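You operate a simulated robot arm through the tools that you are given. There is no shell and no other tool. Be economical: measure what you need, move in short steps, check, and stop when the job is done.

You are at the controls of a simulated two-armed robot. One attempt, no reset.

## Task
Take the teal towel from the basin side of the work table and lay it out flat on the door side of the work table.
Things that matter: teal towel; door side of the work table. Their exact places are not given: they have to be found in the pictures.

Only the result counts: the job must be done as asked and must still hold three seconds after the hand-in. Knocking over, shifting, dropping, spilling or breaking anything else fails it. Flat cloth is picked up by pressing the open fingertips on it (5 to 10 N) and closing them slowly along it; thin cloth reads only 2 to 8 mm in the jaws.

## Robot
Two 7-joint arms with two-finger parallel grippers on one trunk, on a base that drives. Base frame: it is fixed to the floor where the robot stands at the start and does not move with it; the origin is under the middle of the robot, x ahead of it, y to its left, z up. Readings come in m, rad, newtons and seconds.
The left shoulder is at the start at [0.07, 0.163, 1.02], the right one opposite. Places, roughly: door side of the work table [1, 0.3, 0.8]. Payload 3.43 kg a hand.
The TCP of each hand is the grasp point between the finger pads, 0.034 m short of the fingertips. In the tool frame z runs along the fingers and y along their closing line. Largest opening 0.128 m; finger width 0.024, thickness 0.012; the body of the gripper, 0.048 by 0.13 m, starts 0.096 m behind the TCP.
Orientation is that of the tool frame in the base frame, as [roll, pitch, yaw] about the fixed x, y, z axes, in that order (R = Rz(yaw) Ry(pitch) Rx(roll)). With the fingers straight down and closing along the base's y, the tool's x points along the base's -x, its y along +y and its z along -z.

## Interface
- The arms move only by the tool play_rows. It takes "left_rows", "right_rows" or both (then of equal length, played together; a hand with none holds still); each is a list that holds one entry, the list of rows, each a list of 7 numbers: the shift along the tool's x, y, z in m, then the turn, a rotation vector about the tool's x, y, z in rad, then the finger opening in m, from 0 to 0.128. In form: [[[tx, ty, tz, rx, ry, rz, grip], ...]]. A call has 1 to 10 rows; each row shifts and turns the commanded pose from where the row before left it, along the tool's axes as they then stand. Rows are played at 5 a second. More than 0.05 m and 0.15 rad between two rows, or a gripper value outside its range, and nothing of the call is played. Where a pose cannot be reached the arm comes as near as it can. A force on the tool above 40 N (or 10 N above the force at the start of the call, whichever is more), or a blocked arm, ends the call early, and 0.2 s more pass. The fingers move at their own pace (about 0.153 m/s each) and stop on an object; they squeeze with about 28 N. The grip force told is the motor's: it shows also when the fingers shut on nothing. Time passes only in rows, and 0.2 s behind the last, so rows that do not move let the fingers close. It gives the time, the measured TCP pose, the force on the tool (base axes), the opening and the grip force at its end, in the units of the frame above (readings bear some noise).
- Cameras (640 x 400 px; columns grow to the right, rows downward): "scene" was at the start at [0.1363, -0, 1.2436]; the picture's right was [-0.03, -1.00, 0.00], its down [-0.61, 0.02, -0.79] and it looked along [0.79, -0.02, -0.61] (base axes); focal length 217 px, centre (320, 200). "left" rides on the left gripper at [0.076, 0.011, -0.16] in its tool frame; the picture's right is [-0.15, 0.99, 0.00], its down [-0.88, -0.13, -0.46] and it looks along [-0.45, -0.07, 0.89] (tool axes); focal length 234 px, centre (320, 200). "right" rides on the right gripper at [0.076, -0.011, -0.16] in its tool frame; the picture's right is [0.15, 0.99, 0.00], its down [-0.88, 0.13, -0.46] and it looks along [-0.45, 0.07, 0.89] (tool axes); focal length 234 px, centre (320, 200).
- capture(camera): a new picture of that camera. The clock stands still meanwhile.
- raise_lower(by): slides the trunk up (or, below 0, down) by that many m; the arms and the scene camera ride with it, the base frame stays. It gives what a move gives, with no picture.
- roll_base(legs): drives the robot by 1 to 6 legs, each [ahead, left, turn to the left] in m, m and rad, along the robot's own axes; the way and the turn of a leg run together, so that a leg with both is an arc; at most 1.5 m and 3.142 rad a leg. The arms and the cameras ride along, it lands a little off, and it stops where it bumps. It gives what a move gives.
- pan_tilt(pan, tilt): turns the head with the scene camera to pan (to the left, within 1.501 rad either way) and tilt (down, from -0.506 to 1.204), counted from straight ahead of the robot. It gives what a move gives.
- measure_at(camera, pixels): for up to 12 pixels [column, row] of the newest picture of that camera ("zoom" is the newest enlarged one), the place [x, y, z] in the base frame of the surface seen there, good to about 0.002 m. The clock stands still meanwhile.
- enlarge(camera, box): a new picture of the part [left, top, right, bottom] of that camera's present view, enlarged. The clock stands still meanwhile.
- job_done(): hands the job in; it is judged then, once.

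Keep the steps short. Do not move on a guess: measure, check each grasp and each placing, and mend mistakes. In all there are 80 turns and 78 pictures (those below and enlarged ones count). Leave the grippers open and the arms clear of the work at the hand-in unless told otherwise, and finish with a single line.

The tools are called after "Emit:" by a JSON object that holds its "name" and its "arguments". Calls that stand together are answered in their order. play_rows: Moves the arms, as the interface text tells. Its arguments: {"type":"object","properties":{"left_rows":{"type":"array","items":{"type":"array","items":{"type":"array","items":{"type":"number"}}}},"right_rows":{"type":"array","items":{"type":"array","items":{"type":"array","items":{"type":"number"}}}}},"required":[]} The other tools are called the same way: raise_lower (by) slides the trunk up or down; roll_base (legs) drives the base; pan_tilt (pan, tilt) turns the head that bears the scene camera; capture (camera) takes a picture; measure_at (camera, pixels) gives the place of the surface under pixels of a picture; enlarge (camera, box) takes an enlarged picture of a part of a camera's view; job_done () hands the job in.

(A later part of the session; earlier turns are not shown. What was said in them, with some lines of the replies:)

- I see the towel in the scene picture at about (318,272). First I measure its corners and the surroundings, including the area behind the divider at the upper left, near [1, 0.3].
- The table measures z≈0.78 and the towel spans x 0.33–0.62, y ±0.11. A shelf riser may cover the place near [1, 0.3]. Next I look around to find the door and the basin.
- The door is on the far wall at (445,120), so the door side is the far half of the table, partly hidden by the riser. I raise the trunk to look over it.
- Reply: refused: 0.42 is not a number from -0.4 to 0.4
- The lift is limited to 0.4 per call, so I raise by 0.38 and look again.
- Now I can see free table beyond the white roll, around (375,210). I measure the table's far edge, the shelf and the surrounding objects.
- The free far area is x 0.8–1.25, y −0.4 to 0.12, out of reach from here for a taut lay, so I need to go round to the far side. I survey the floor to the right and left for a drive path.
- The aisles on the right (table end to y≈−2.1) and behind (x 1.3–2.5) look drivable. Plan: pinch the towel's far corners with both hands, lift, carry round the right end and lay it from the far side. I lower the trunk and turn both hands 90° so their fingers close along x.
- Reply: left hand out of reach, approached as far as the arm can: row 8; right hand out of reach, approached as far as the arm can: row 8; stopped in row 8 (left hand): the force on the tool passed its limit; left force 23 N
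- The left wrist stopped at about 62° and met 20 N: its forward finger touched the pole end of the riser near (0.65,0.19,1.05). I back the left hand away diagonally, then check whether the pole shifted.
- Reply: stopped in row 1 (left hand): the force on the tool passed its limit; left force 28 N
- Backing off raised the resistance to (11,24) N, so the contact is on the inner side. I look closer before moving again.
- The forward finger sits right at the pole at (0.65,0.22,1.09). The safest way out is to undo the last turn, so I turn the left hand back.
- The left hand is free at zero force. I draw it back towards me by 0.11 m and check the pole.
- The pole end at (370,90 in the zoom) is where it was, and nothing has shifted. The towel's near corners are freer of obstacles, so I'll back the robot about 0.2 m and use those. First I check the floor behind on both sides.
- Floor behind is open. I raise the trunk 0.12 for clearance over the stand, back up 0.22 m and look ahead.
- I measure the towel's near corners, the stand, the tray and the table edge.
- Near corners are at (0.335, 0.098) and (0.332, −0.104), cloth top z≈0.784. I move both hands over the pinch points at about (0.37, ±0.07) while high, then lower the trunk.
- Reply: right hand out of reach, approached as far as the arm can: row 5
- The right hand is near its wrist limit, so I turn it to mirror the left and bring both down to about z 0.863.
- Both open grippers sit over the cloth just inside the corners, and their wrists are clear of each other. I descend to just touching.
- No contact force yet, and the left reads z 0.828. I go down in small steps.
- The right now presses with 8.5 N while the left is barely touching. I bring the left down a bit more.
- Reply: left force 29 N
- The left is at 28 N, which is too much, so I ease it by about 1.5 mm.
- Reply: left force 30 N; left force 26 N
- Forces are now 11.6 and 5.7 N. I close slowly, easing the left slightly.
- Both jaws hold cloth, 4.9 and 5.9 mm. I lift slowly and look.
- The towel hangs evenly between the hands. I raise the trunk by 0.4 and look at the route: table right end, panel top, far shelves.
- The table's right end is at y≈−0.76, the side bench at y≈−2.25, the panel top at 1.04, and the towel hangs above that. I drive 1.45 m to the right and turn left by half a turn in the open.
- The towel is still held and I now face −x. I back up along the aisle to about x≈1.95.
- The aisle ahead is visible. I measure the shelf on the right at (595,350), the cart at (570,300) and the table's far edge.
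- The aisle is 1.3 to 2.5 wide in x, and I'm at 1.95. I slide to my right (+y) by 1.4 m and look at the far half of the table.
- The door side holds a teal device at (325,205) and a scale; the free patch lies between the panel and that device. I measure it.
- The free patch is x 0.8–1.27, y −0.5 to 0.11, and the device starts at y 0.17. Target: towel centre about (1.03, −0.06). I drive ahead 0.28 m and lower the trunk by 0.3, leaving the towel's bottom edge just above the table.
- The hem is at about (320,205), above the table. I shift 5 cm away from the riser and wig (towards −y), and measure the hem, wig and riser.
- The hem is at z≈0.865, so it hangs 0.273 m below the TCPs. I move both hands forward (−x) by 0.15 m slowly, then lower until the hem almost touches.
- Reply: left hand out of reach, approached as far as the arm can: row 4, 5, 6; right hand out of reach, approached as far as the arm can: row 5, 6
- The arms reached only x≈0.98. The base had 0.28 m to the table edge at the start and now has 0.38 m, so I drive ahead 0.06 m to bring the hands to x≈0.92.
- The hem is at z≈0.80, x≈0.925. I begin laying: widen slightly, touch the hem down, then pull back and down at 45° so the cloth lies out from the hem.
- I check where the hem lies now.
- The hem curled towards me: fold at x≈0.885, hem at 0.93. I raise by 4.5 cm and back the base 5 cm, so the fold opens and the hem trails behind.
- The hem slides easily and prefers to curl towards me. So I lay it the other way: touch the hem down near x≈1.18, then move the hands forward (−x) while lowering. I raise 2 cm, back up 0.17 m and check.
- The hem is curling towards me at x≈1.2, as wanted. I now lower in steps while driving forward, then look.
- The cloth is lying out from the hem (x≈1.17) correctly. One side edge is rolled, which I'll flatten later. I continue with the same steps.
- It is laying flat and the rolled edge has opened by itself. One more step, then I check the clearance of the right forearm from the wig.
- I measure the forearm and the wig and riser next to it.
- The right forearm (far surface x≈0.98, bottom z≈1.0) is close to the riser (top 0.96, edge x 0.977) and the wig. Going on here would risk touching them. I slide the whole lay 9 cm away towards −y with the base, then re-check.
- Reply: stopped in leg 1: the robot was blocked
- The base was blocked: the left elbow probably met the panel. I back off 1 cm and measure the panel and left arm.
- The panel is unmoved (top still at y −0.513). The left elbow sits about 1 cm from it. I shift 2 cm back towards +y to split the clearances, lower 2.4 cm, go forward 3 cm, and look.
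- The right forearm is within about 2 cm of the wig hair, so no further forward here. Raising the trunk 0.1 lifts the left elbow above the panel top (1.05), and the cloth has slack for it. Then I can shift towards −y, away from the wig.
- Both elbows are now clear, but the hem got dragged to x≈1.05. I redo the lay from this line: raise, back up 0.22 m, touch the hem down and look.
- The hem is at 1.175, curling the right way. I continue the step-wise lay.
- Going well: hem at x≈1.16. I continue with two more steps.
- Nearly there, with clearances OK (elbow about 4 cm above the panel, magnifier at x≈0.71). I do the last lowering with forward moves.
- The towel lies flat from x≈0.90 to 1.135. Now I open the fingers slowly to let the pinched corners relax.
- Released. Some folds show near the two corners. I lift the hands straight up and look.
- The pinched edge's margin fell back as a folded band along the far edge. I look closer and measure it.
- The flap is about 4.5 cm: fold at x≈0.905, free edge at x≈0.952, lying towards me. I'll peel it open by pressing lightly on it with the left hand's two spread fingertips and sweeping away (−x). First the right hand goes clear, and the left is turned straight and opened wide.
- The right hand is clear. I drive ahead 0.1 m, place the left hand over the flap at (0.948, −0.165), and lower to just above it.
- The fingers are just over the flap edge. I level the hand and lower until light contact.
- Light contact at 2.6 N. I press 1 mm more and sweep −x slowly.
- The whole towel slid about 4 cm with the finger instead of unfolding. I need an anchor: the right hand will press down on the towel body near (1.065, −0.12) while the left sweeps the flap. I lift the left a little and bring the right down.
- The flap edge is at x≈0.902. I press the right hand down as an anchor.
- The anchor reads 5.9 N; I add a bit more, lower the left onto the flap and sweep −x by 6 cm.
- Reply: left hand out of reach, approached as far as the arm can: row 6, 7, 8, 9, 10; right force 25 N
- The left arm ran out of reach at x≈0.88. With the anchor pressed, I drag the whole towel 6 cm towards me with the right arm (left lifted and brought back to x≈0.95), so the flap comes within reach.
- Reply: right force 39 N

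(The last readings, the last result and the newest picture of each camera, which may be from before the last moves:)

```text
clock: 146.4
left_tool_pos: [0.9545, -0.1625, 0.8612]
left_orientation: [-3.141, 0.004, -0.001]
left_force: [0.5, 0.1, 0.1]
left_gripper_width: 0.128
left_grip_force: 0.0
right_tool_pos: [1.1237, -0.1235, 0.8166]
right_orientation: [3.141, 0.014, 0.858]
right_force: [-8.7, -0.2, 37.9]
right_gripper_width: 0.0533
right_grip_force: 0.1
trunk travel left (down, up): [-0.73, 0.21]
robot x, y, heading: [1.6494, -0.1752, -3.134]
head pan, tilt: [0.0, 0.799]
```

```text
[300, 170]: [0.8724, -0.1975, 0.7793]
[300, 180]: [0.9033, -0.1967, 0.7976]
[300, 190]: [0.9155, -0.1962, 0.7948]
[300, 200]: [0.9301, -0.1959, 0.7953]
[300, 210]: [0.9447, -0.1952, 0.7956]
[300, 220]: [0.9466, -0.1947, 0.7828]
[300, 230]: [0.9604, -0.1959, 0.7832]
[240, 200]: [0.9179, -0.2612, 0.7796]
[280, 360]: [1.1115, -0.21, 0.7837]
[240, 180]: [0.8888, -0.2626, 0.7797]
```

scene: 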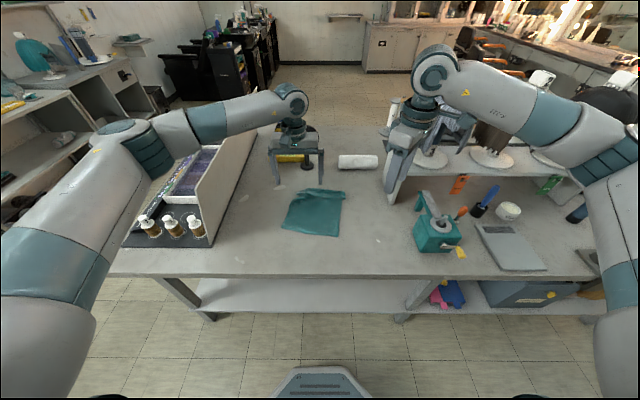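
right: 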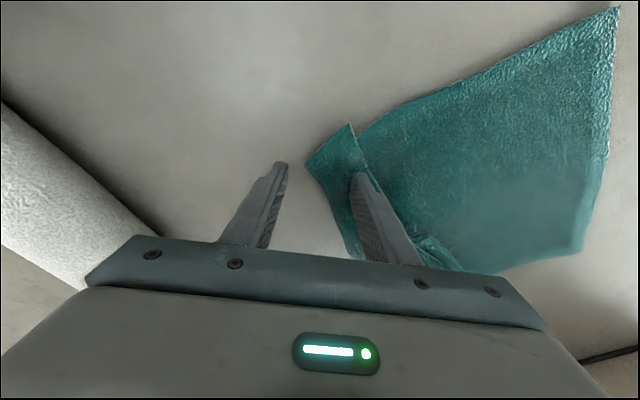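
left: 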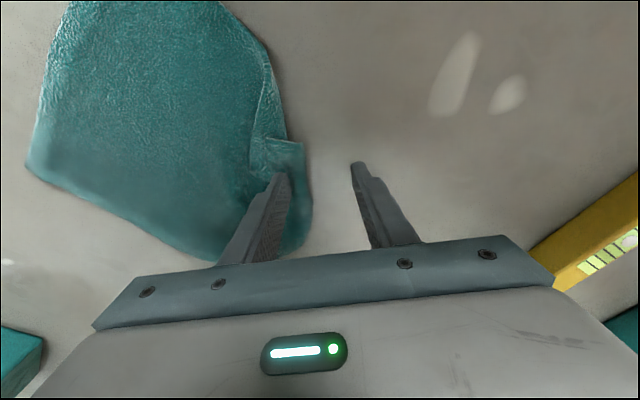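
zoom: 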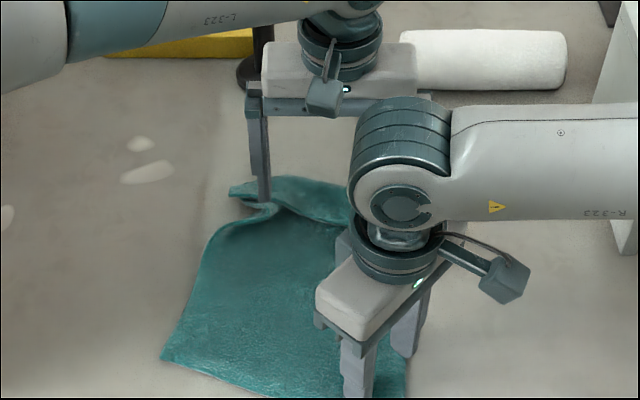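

The towel followed: flap edge x≈0.946, fold ≈0.90. I ease the anchor slightly, then sweep the flap −x with the left.

Emit:
{"name": "play_rows", "arguments": {"left_rows": [[[-0.012, 0, 0.02, 0, 0, 0, 0.128], [0, 0, 0.014, 0, 0, 0, 0.128], [0, 0, 0.003, 0, 0, 0, 0.128], [-0.009, 0, 0, 0, 0, 0, 0.128], [-0.009, 0, 0, 0, 0, 0, 0.128], [-0.009, 0, 0, 0, 0, 0, 0.128], [-0.009, 0, 0, 0, 0, 0, 0.128], [-0.009, 0, 0, 0, 0, 0, 0.128], [-0.009, 0, 0, 0, 0, 0, 0.128]]], "right_rows": [[[0, 0, -0.001, 0, 0, 0, 0.055], [0, 0, 0, 0, 0, 0, 0.055], [0, 0, 0, 0, 0, 0, 0.055], [0, 0, 0, 0, 0, 0, 0.055], [0, 0, 0, 0, 0, 0, 0.055], [0, 0, 0, 0, 0, 0, 0.055], [0, 0, 0, 0, 0, 0, 0.055], [0, 0, 0, 0, 0, 0, 0.055], [0, 0, 0, 0, 0, 0, 0.055]]]}}

Emit:
{"name": "capture", "arguments": {"camera": "left"}}

```text
clock: 148.4
left_tool_pos: [0.8878, -0.1622, 0.8239]
left_orientation: [3.141, 0.003, -0.001]
left_force: [0.1, -0.2, 0.3]
left_gripper_width: 0.1279
left_grip_force: 0.1
right_tool_pos: [1.1251, -0.1232, 0.8157]
right_orientation: [-3.141, 0.013, 0.86]
right_force: [-2.3, -2.6, 29.4]
right_gripper_width: 0.0539
right_grip_force: 0.1
trunk travel left (down, up): [-0.73, 0.21]
robot x, y, heading: [1.6484, -0.1745, -3.134]
head pan, tilt: [0.0, 0.799]
```

```text
7 pictures are left
```

left: 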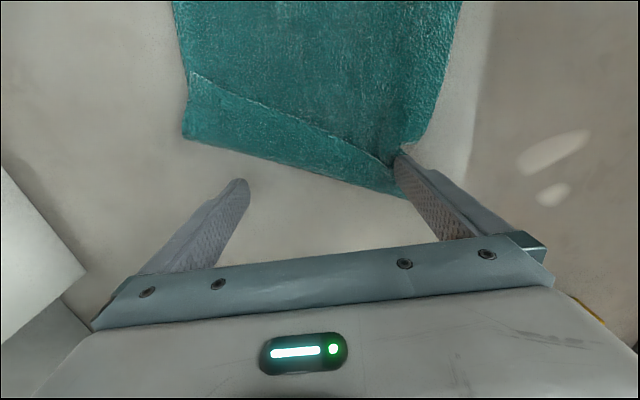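

I measure the flap in this left-camera picture (flap between (190,75)–(185,135) and (400,160)).

Emit:
{"name": "measure_at", "arguments": {"camera": "left", "pixels": [[190, 78], [186, 132], [195, 105], [250, 105], [260, 150], [300, 122], [330, 168], [350, 140], [390, 185], [385, 160], [430, 120], [300, 90]]}}

```text
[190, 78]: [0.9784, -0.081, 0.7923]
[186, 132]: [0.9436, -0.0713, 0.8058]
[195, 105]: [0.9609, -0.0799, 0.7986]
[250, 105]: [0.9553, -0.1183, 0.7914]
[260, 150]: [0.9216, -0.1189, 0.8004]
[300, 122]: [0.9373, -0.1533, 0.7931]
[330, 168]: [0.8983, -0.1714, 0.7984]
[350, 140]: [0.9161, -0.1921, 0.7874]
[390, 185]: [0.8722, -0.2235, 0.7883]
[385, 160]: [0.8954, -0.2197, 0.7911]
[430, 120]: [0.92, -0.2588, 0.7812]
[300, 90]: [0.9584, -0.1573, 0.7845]
```

The flap still lies over, slanted: edge from (0.978,−0.081) to (0.90,−0.21), about 4 cm wide. My tips skimmed over it too high. Next I line the fingers up with the edge, set the tips on the lower layer just inside it, and push the edge over with the right hand anchoring. First I reposition for reach.

Emit:
{"name": "play_rows", "arguments": {"left_rows": [[[0, 0, -0.02, 0, 0, 0, 0.128], [0, 0, -0.02, 0, 0, 0, 0.128], [0.03, 0, -0.01, 0, 0, 0, 0.128], [0.02, 0, 0, 0, 0, 0, 0.128]]], "right_rows": [[[0, 0, -0.01, 0, 0, 0, 0.055], [0, 0, -0.01, 0, 0, 0, 0.055], [0, 0, 0, 0, 0, 0, 0.055], [0, 0, 0, 0, 0, 0, 0.055]]]}}

Emit:
{"name": "roll_base", "arguments": {"legs": [[0.035, 0, 0]]}}

Emit:
{"name": "play_rows", "arguments": {"left_rows": [[[0, 0, 0, 0, 0, 0.1443, 0.128], [0, 0, 0, 0, 0, 0.1443, 0.128], [0, 0, 0, 0, 0, 0.1443, 0.128], [0, 0, 0, 0, 0, 0, 0.128]]], "right_rows": [[[0.0114, 0.0133, 0, 0, 0, 0, 0.055], [0.0114, 0.0133, 0, 0, 0, 0, 0.055], [0, 0, 0.01, 0, 0, 0, 0.055], [0, 0, 0.008, 0, 0, 0, 0.055]]]}}

```text
clock: 149.4
left_tool_pos: [0.9361, -0.1611, 0.8716]
left_orientation: [3.141, 0.002, 0.0]
left_force: [0.4, 0.7, 0.1]
left_gripper_width: 0.1277
left_grip_force: 0.0
right_tool_pos: [1.1242, -0.1238, 0.8362]
right_orientation: [3.14, 0.01, 0.861]
right_force: [-0.7, -0.2, 0.2]
right_gripper_width: 0.0548
right_grip_force: 0.0
trunk travel left (down, up): [-0.73, 0.21]
robot x, y, heading: [1.6486, -0.1763, -3.135]
head pan, tilt: [0.0, 0.799]
```

```text
clock: 150.3
left_tool_pos: [0.9044, -0.1631, 0.8735]
left_orientation: [-3.142, 0.005, 0.001]
left_force: [-0.1, 0.8, 0.2]
left_gripper_width: 0.128
left_grip_force: 0.1
right_tool_pos: [1.0913, -0.1234, 0.8367]
right_orientation: [3.141, 0.013, 0.861]
right_force: [0.6, -0.1, 0.5]
right_gripper_width: 0.055
right_grip_force: 0.1
trunk travel left (down, up): [-0.73, 0.21]
robot x, y, heading: [1.6178, -0.1714, -3.134]
head pan, tilt: [0.0, 0.799]
```

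```text
clock: 151.3
left_tool_pos: [0.9031, -0.1623, 0.8724]
left_orientation: [3.138, 0.0, -0.437]
left_force: [-0.3, -0.2, -0.1]
left_gripper_width: 0.1282
left_grip_force: 0.1
right_tool_pos: [1.1256, -0.1238, 0.8182]
right_orientation: [3.141, 0.01, 0.86]
right_force: [-1.1, 0.8, 2.3]
right_gripper_width: 0.055
right_grip_force: 0.0
trunk travel left (down, up): [-0.73, 0.21]
robot x, y, heading: [1.6169, -0.1755, -3.131]
head pan, tilt: [0.0, 0.799]
```

The right is touching again at (1.126, −0.124). I move the left to (0.957, −0.155) at height and check the alignment.

Emit:
{"name": "play_rows", "arguments": {"left_rows": [[[0.023, -0.0146, 0, 0, 0, 0, 0.128], [0.023, -0.0146, 0, 0, 0, 0, 0.128], [0, 0, 0.02, 0, 0, 0, 0.128]]], "right_rows": [[[0, 0, 0.0015, 0, 0, 0, 0.055], [0, 0, 0.001, 0, 0, 0, 0.055], [0, 0, 0, 0, 0, 0, 0.055]]]}}

Emit:
{"name": "capture", "arguments": {"camera": "left"}}

Emit:
{"name": "measure_at", "arguments": {"camera": "left", "pixels": [[240, 185], [360, 165], [220, 160], [250, 160], [320, 160], [320, 180], [320, 200], [320, 220], [280, 200], [380, 180], [300, 130], [250, 210]]}}

```text
clock: 152.1
left_tool_pos: [0.9565, -0.1554, 0.8525]
left_orientation: [3.14, 0.002, -0.433]
left_force: [-0.3, 0.0, 1.0]
left_gripper_width: 0.128
left_grip_force: 0.1
right_tool_pos: [1.1249, -0.1245, 0.8175]
right_orientation: [3.141, 0.012, 0.859]
right_force: [-1.4, 0.2, 16.8]
right_gripper_width: 0.0551
right_grip_force: 0.1
trunk travel left (down, up): [-0.73, 0.21]
robot x, y, heading: [1.6165, -0.1741, -3.137]
head pan, tilt: [0.0, 0.799]
```

```text
6 pictures are left
```

left: 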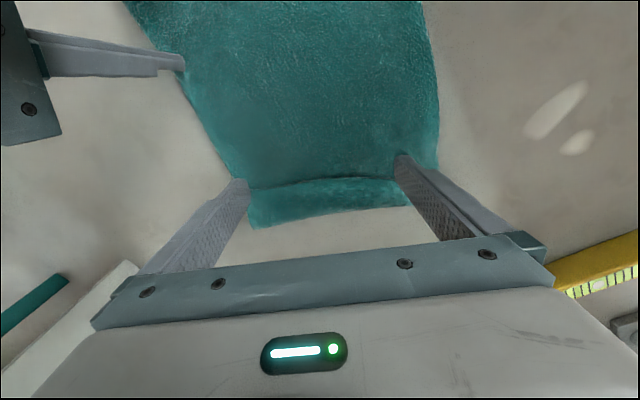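

```text
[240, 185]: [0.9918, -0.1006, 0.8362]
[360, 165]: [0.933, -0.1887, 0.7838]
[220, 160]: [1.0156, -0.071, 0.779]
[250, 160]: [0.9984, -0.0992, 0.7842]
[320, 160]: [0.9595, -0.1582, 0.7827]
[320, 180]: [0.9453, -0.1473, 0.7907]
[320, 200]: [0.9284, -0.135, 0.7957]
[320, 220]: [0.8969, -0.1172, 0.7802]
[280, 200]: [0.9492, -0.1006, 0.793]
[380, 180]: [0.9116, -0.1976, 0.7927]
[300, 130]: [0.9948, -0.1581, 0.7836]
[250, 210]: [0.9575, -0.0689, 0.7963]
```

The alignment is good: the fingertips lie along the flap edge (row ≈180). I narrow the opening to 0.09, shift 6 mm inward onto the lower layer, and lower to contact.

Emit:
{"name": "play_rows", "arguments": {"left_rows": [[[0.006, 0, 0.005, 0, 0, 0, 0.09], [0, 0, 0.015, 0, 0, 0, 0.09], [0, 0, 0.009, 0, 0, 0, 0.09], [0, 0, 0.003, 0, 0, 0, 0.09]]]}}

```text
clock: 153.1
left_tool_pos: [0.9617, -0.1577, 0.8195]
left_orientation: [3.141, 0.003, -0.433]
left_force: [0.2, 1.0, -0.2]
left_gripper_width: 0.0899
left_grip_force: 0.1
right_tool_pos: [1.1263, -0.1234, 0.8154]
right_orientation: [-3.14, 0.011, 0.859]
right_force: [-4.5, -0.5, 24.3]
right_gripper_width: 0.0553
right_grip_force: 0.2
trunk travel left (down, up): [-0.73, 0.21]
robot x, y, heading: [1.6151, -0.1751, -3.133]
head pan, tilt: [0.0, 0.799]
```

The tips are at z≈0.7855, just about touching. I go 1.5 mm lower and push the edge over by 9 cm.

Emit:
{"name": "play_rows", "arguments": {"left_rows": [[[0, 0, 0.0015, 0, 0, 0, 0.09], [-0.01, 0, 0, 0, 0, 0, 0.09], [-0.01, 0, 0, 0, 0, 0, 0.09], [-0.01, 0, 0, 0, 0, 0, 0.09], [-0.01, 0, 0, 0, 0, 0, 0.09], [-0.01, 0, 0, 0, 0, 0, 0.09], [-0.01, 0, -0.001, 0, 0, 0, 0.09], [-0.01, 0, -0.001, 0, 0, 0, 0.09], [-0.01, 0, 0, 0, 0, 0, 0.09], [-0.01, 0, 0, 0, 0, 0, 0.09]]]}}

Emit:
{"name": "capture", "arguments": {"camera": "left"}}

Emit:
{"name": "measure_at", "arguments": {"camera": "left", "pixels": [[250, 110], [320, 60], [320, 80], [320, 100], [320, 120], [320, 140], [320, 160], [320, 180], [390, 120], [390, 160], [270, 160], [270, 190]]}}

```text
clock: 155.3
left_tool_pos: [0.8801, -0.1189, 0.8214]
left_orientation: [3.139, 0.004, -0.434]
left_force: [0.5, -0.1, 0.6]
left_gripper_width: 0.0899
left_grip_force: 0.0
right_tool_pos: [1.1252, -0.1231, 0.8153]
right_orientation: [-3.141, 0.013, 0.86]
right_force: [-6.6, -1.1, 31.1]
right_gripper_width: 0.0548
right_grip_force: 0.0
trunk travel left (down, up): [-0.73, 0.21]
robot x, y, heading: [1.6185, -0.1752, -3.135]
head pan, tilt: [0.0, 0.799]
```

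```text
5 pictures are left
```

left: 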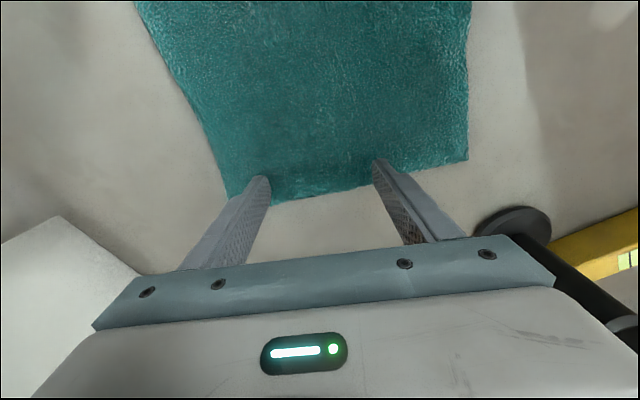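

```text
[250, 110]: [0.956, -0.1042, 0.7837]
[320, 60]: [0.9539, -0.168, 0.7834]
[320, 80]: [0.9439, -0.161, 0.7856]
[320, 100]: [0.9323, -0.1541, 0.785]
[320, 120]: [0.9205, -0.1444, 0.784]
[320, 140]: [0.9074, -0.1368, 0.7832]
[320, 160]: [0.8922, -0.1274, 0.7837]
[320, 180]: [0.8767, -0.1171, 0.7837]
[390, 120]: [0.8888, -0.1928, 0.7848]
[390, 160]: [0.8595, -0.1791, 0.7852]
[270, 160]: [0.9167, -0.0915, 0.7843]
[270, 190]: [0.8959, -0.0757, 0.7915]
```

The flap is fully unfolded; all points measure z≈0.784, flat. I lift both hands straight up off the cloth.

Emit:
{"name": "play_rows", "arguments": {"left_rows": [[[0, 0, -0.01, 0, 0, 0, 0.09], [0, 0, -0.02, 0, 0, 0, 0.09], [0.01, 0, -0.03, 0, 0, 0, 0.09], [0.01, 0, -0.04, 0, 0, 0, 0.09], [0.01, 0, -0.04, 0, 0, 0, 0.09], [0, 0, -0.04, 0, 0, 0, 0.09]]], "right_rows": [[[0, 0, -0.006, 0, 0, 0, 0.055], [0, 0, -0.02, 0, 0, 0, 0.055], [0, 0, -0.03, 0, 0, 0, 0.055], [0, 0, -0.04, 0, 0, 0, 0.055], [0, 0, -0.04, 0, 0, 0, 0.055], [0, 0, -0.04, 0, 0, 0, 0.055]]]}}

Emit:
{"name": "raise_lower", "arguments": {"by": 0.15}}

Emit:
{"name": "roll_base", "arguments": {"legs": [[-0.25, 0, 0]]}}

Emit:
{"name": "capture", "arguments": {"camera": "scene"}}

```text
clock: 156.7
left_tool_pos: [0.9067, -0.1313, 1.0005]
left_orientation: [3.14, 0.004, -0.433]
left_force: [-0.2, -0.8, 0.4]
left_gripper_width: 0.0895
left_grip_force: 0.1
right_tool_pos: [1.1284, -0.1207, 0.9907]
right_orientation: [3.14, 0.011, 0.86]
right_force: [-0.7, -0.4, 0.0]
right_gripper_width: 0.055
right_grip_force: 0.2
trunk travel left (down, up): [-0.73, 0.21]
robot x, y, heading: [1.6159, -0.1737, -3.131]
head pan, tilt: [0.0, 0.799]
```

```text
clock: 158.4
left_tool_pos: [0.9068, -0.1323, 1.1499]
left_orientation: [-3.141, 0.0, -0.435]
left_force: [-0.7, 0.6, -0.3]
left_gripper_width: 0.0901
left_grip_force: 0.1
right_tool_pos: [1.1254, -0.1215, 1.1402]
right_orientation: [3.139, 0.01, 0.862]
right_force: [0.2, 0.3, 0.3]
right_gripper_width: 0.0553
right_grip_force: 0.1
trunk travel left (down, up): [-0.88, 0.06]
robot x, y, heading: [1.6175, -0.175, -3.135]
head pan, tilt: [0.0, 0.799]
```

```text
clock: 160.2
left_tool_pos: [1.1522, -0.1302, 1.1485]
left_orientation: [3.141, 0.0, -0.434]
left_force: [-0.2, 0.0, 0.5]
left_gripper_width: 0.0899
left_grip_force: 0.0
right_tool_pos: [1.3718, -0.1195, 1.1392]
right_orientation: [3.139, 0.008, 0.858]
right_force: [0.8, -0.6, -0.1]
right_gripper_width: 0.055
right_grip_force: 0.0
trunk travel left (down, up): [-0.88, 0.06]
robot x, y, heading: [1.8671, -0.171, -3.13]
head pan, tilt: [0.0, 0.799]
```

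```text
4 pictures are left
```

scene: 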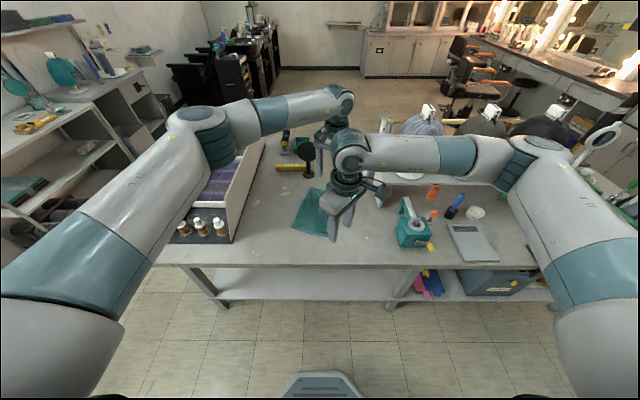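

The right hand hides part of the towel. I back away a little more and take an enlarged picture.

Emit:
{"name": "roll_base", "arguments": {"legs": [[-0.12, 0.0, 0]]}}

Emit:
{"name": "play_rows", "arguments": {"right_rows": [[[0.035, -0.03, 0, 0, 0, 0, 0.1], [0.035, -0.03, 0, 0, 0, 0, 0.1], [0.035, -0.03, 0, 0, 0, 0, 0.1], [0.035, -0.03, 0, 0, 0, 0, 0.1]]]}}

Emit:
{"name": "enlarge", "arguments": {"camera": "scene", "box": [240, 130, 400, 230]}}

```text
clock: 161.5
left_tool_pos: [1.2726, -0.1284, 1.1475]
left_orientation: [-3.141, 0.001, -0.434]
left_force: [0.2, -1.4, -0.3]
left_gripper_width: 0.09
left_grip_force: 0.0
right_tool_pos: [1.4917, -0.1191, 1.1392]
right_orientation: [3.138, 0.009, 0.859]
right_force: [-0.5, 0.0, -0.3]
right_gripper_width: 0.0549
right_grip_force: 0.1
trunk travel left (down, up): [-0.88, 0.06]
robot x, y, heading: [1.9834, -0.17, -3.137]
head pan, tilt: [0.0, 0.799]
```

```text
clock: 162.5
left_tool_pos: [1.2755, -0.1262, 1.1506]
left_orientation: [3.138, 0.001, -0.436]
left_force: [1.0, -0.3, 0.6]
left_gripper_width: 0.09
left_grip_force: 0.1
right_tool_pos: [1.4971, 0.0684, 1.1386]
right_orientation: [3.139, 0.011, 0.859]
right_force: [0.7, -0.3, -0.6]
right_gripper_width: 0.0999
right_grip_force: 0.0
trunk travel left (down, up): [-0.88, 0.06]
robot x, y, heading: [1.9858, -0.1685, -3.136]
head pan, tilt: [0.0, 0.799]
```

```text
4.00 times, centred on (320, 180) of scene
```

zoom: 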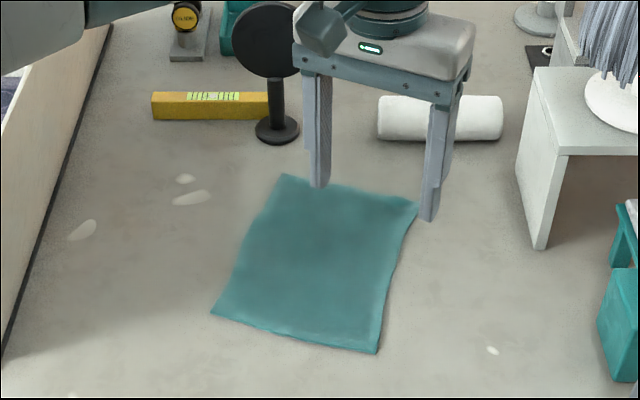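

The towel lies flat and fully spread. I measure its corners and check that the roll, magnifier and level haven't shifted.

Emit:
{"name": "measure_at", "arguments": {"camera": "zoom", "pixels": [[283, 180], [412, 205], [215, 310], [375, 348], [310, 270], [260, 250], [360, 270], [382, 125], [500, 120], [277, 135], [160, 110], [540, 215]]}}

```text
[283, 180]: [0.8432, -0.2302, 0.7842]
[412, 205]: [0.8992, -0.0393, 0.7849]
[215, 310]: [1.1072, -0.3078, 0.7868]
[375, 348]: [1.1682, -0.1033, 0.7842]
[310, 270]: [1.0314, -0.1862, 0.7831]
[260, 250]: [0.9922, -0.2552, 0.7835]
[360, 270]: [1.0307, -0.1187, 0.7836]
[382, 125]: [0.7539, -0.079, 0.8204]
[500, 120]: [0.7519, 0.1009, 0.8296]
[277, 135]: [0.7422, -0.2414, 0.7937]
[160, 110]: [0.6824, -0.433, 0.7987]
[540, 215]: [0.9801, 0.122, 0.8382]
```

All corners are at z≈0.785, the towel's full size (about 0.27 × 0.20 m) lies on the door side at x 0.84–1.17, and the neighbours are where they were. The grippers are open and the arms are clear, so I hand in.

Emit:
{"name": "job_done", "arguments": {}}

```text
The job is handed in.
```

The teal towel now lies flat and fully spread on the door side of the work table (x 0.84–1.17, y −0.31 to −0.04); the left hand touched the riser pole once and the base was blocked once, probably by the left elbow on the panel, with no shift seen in either.
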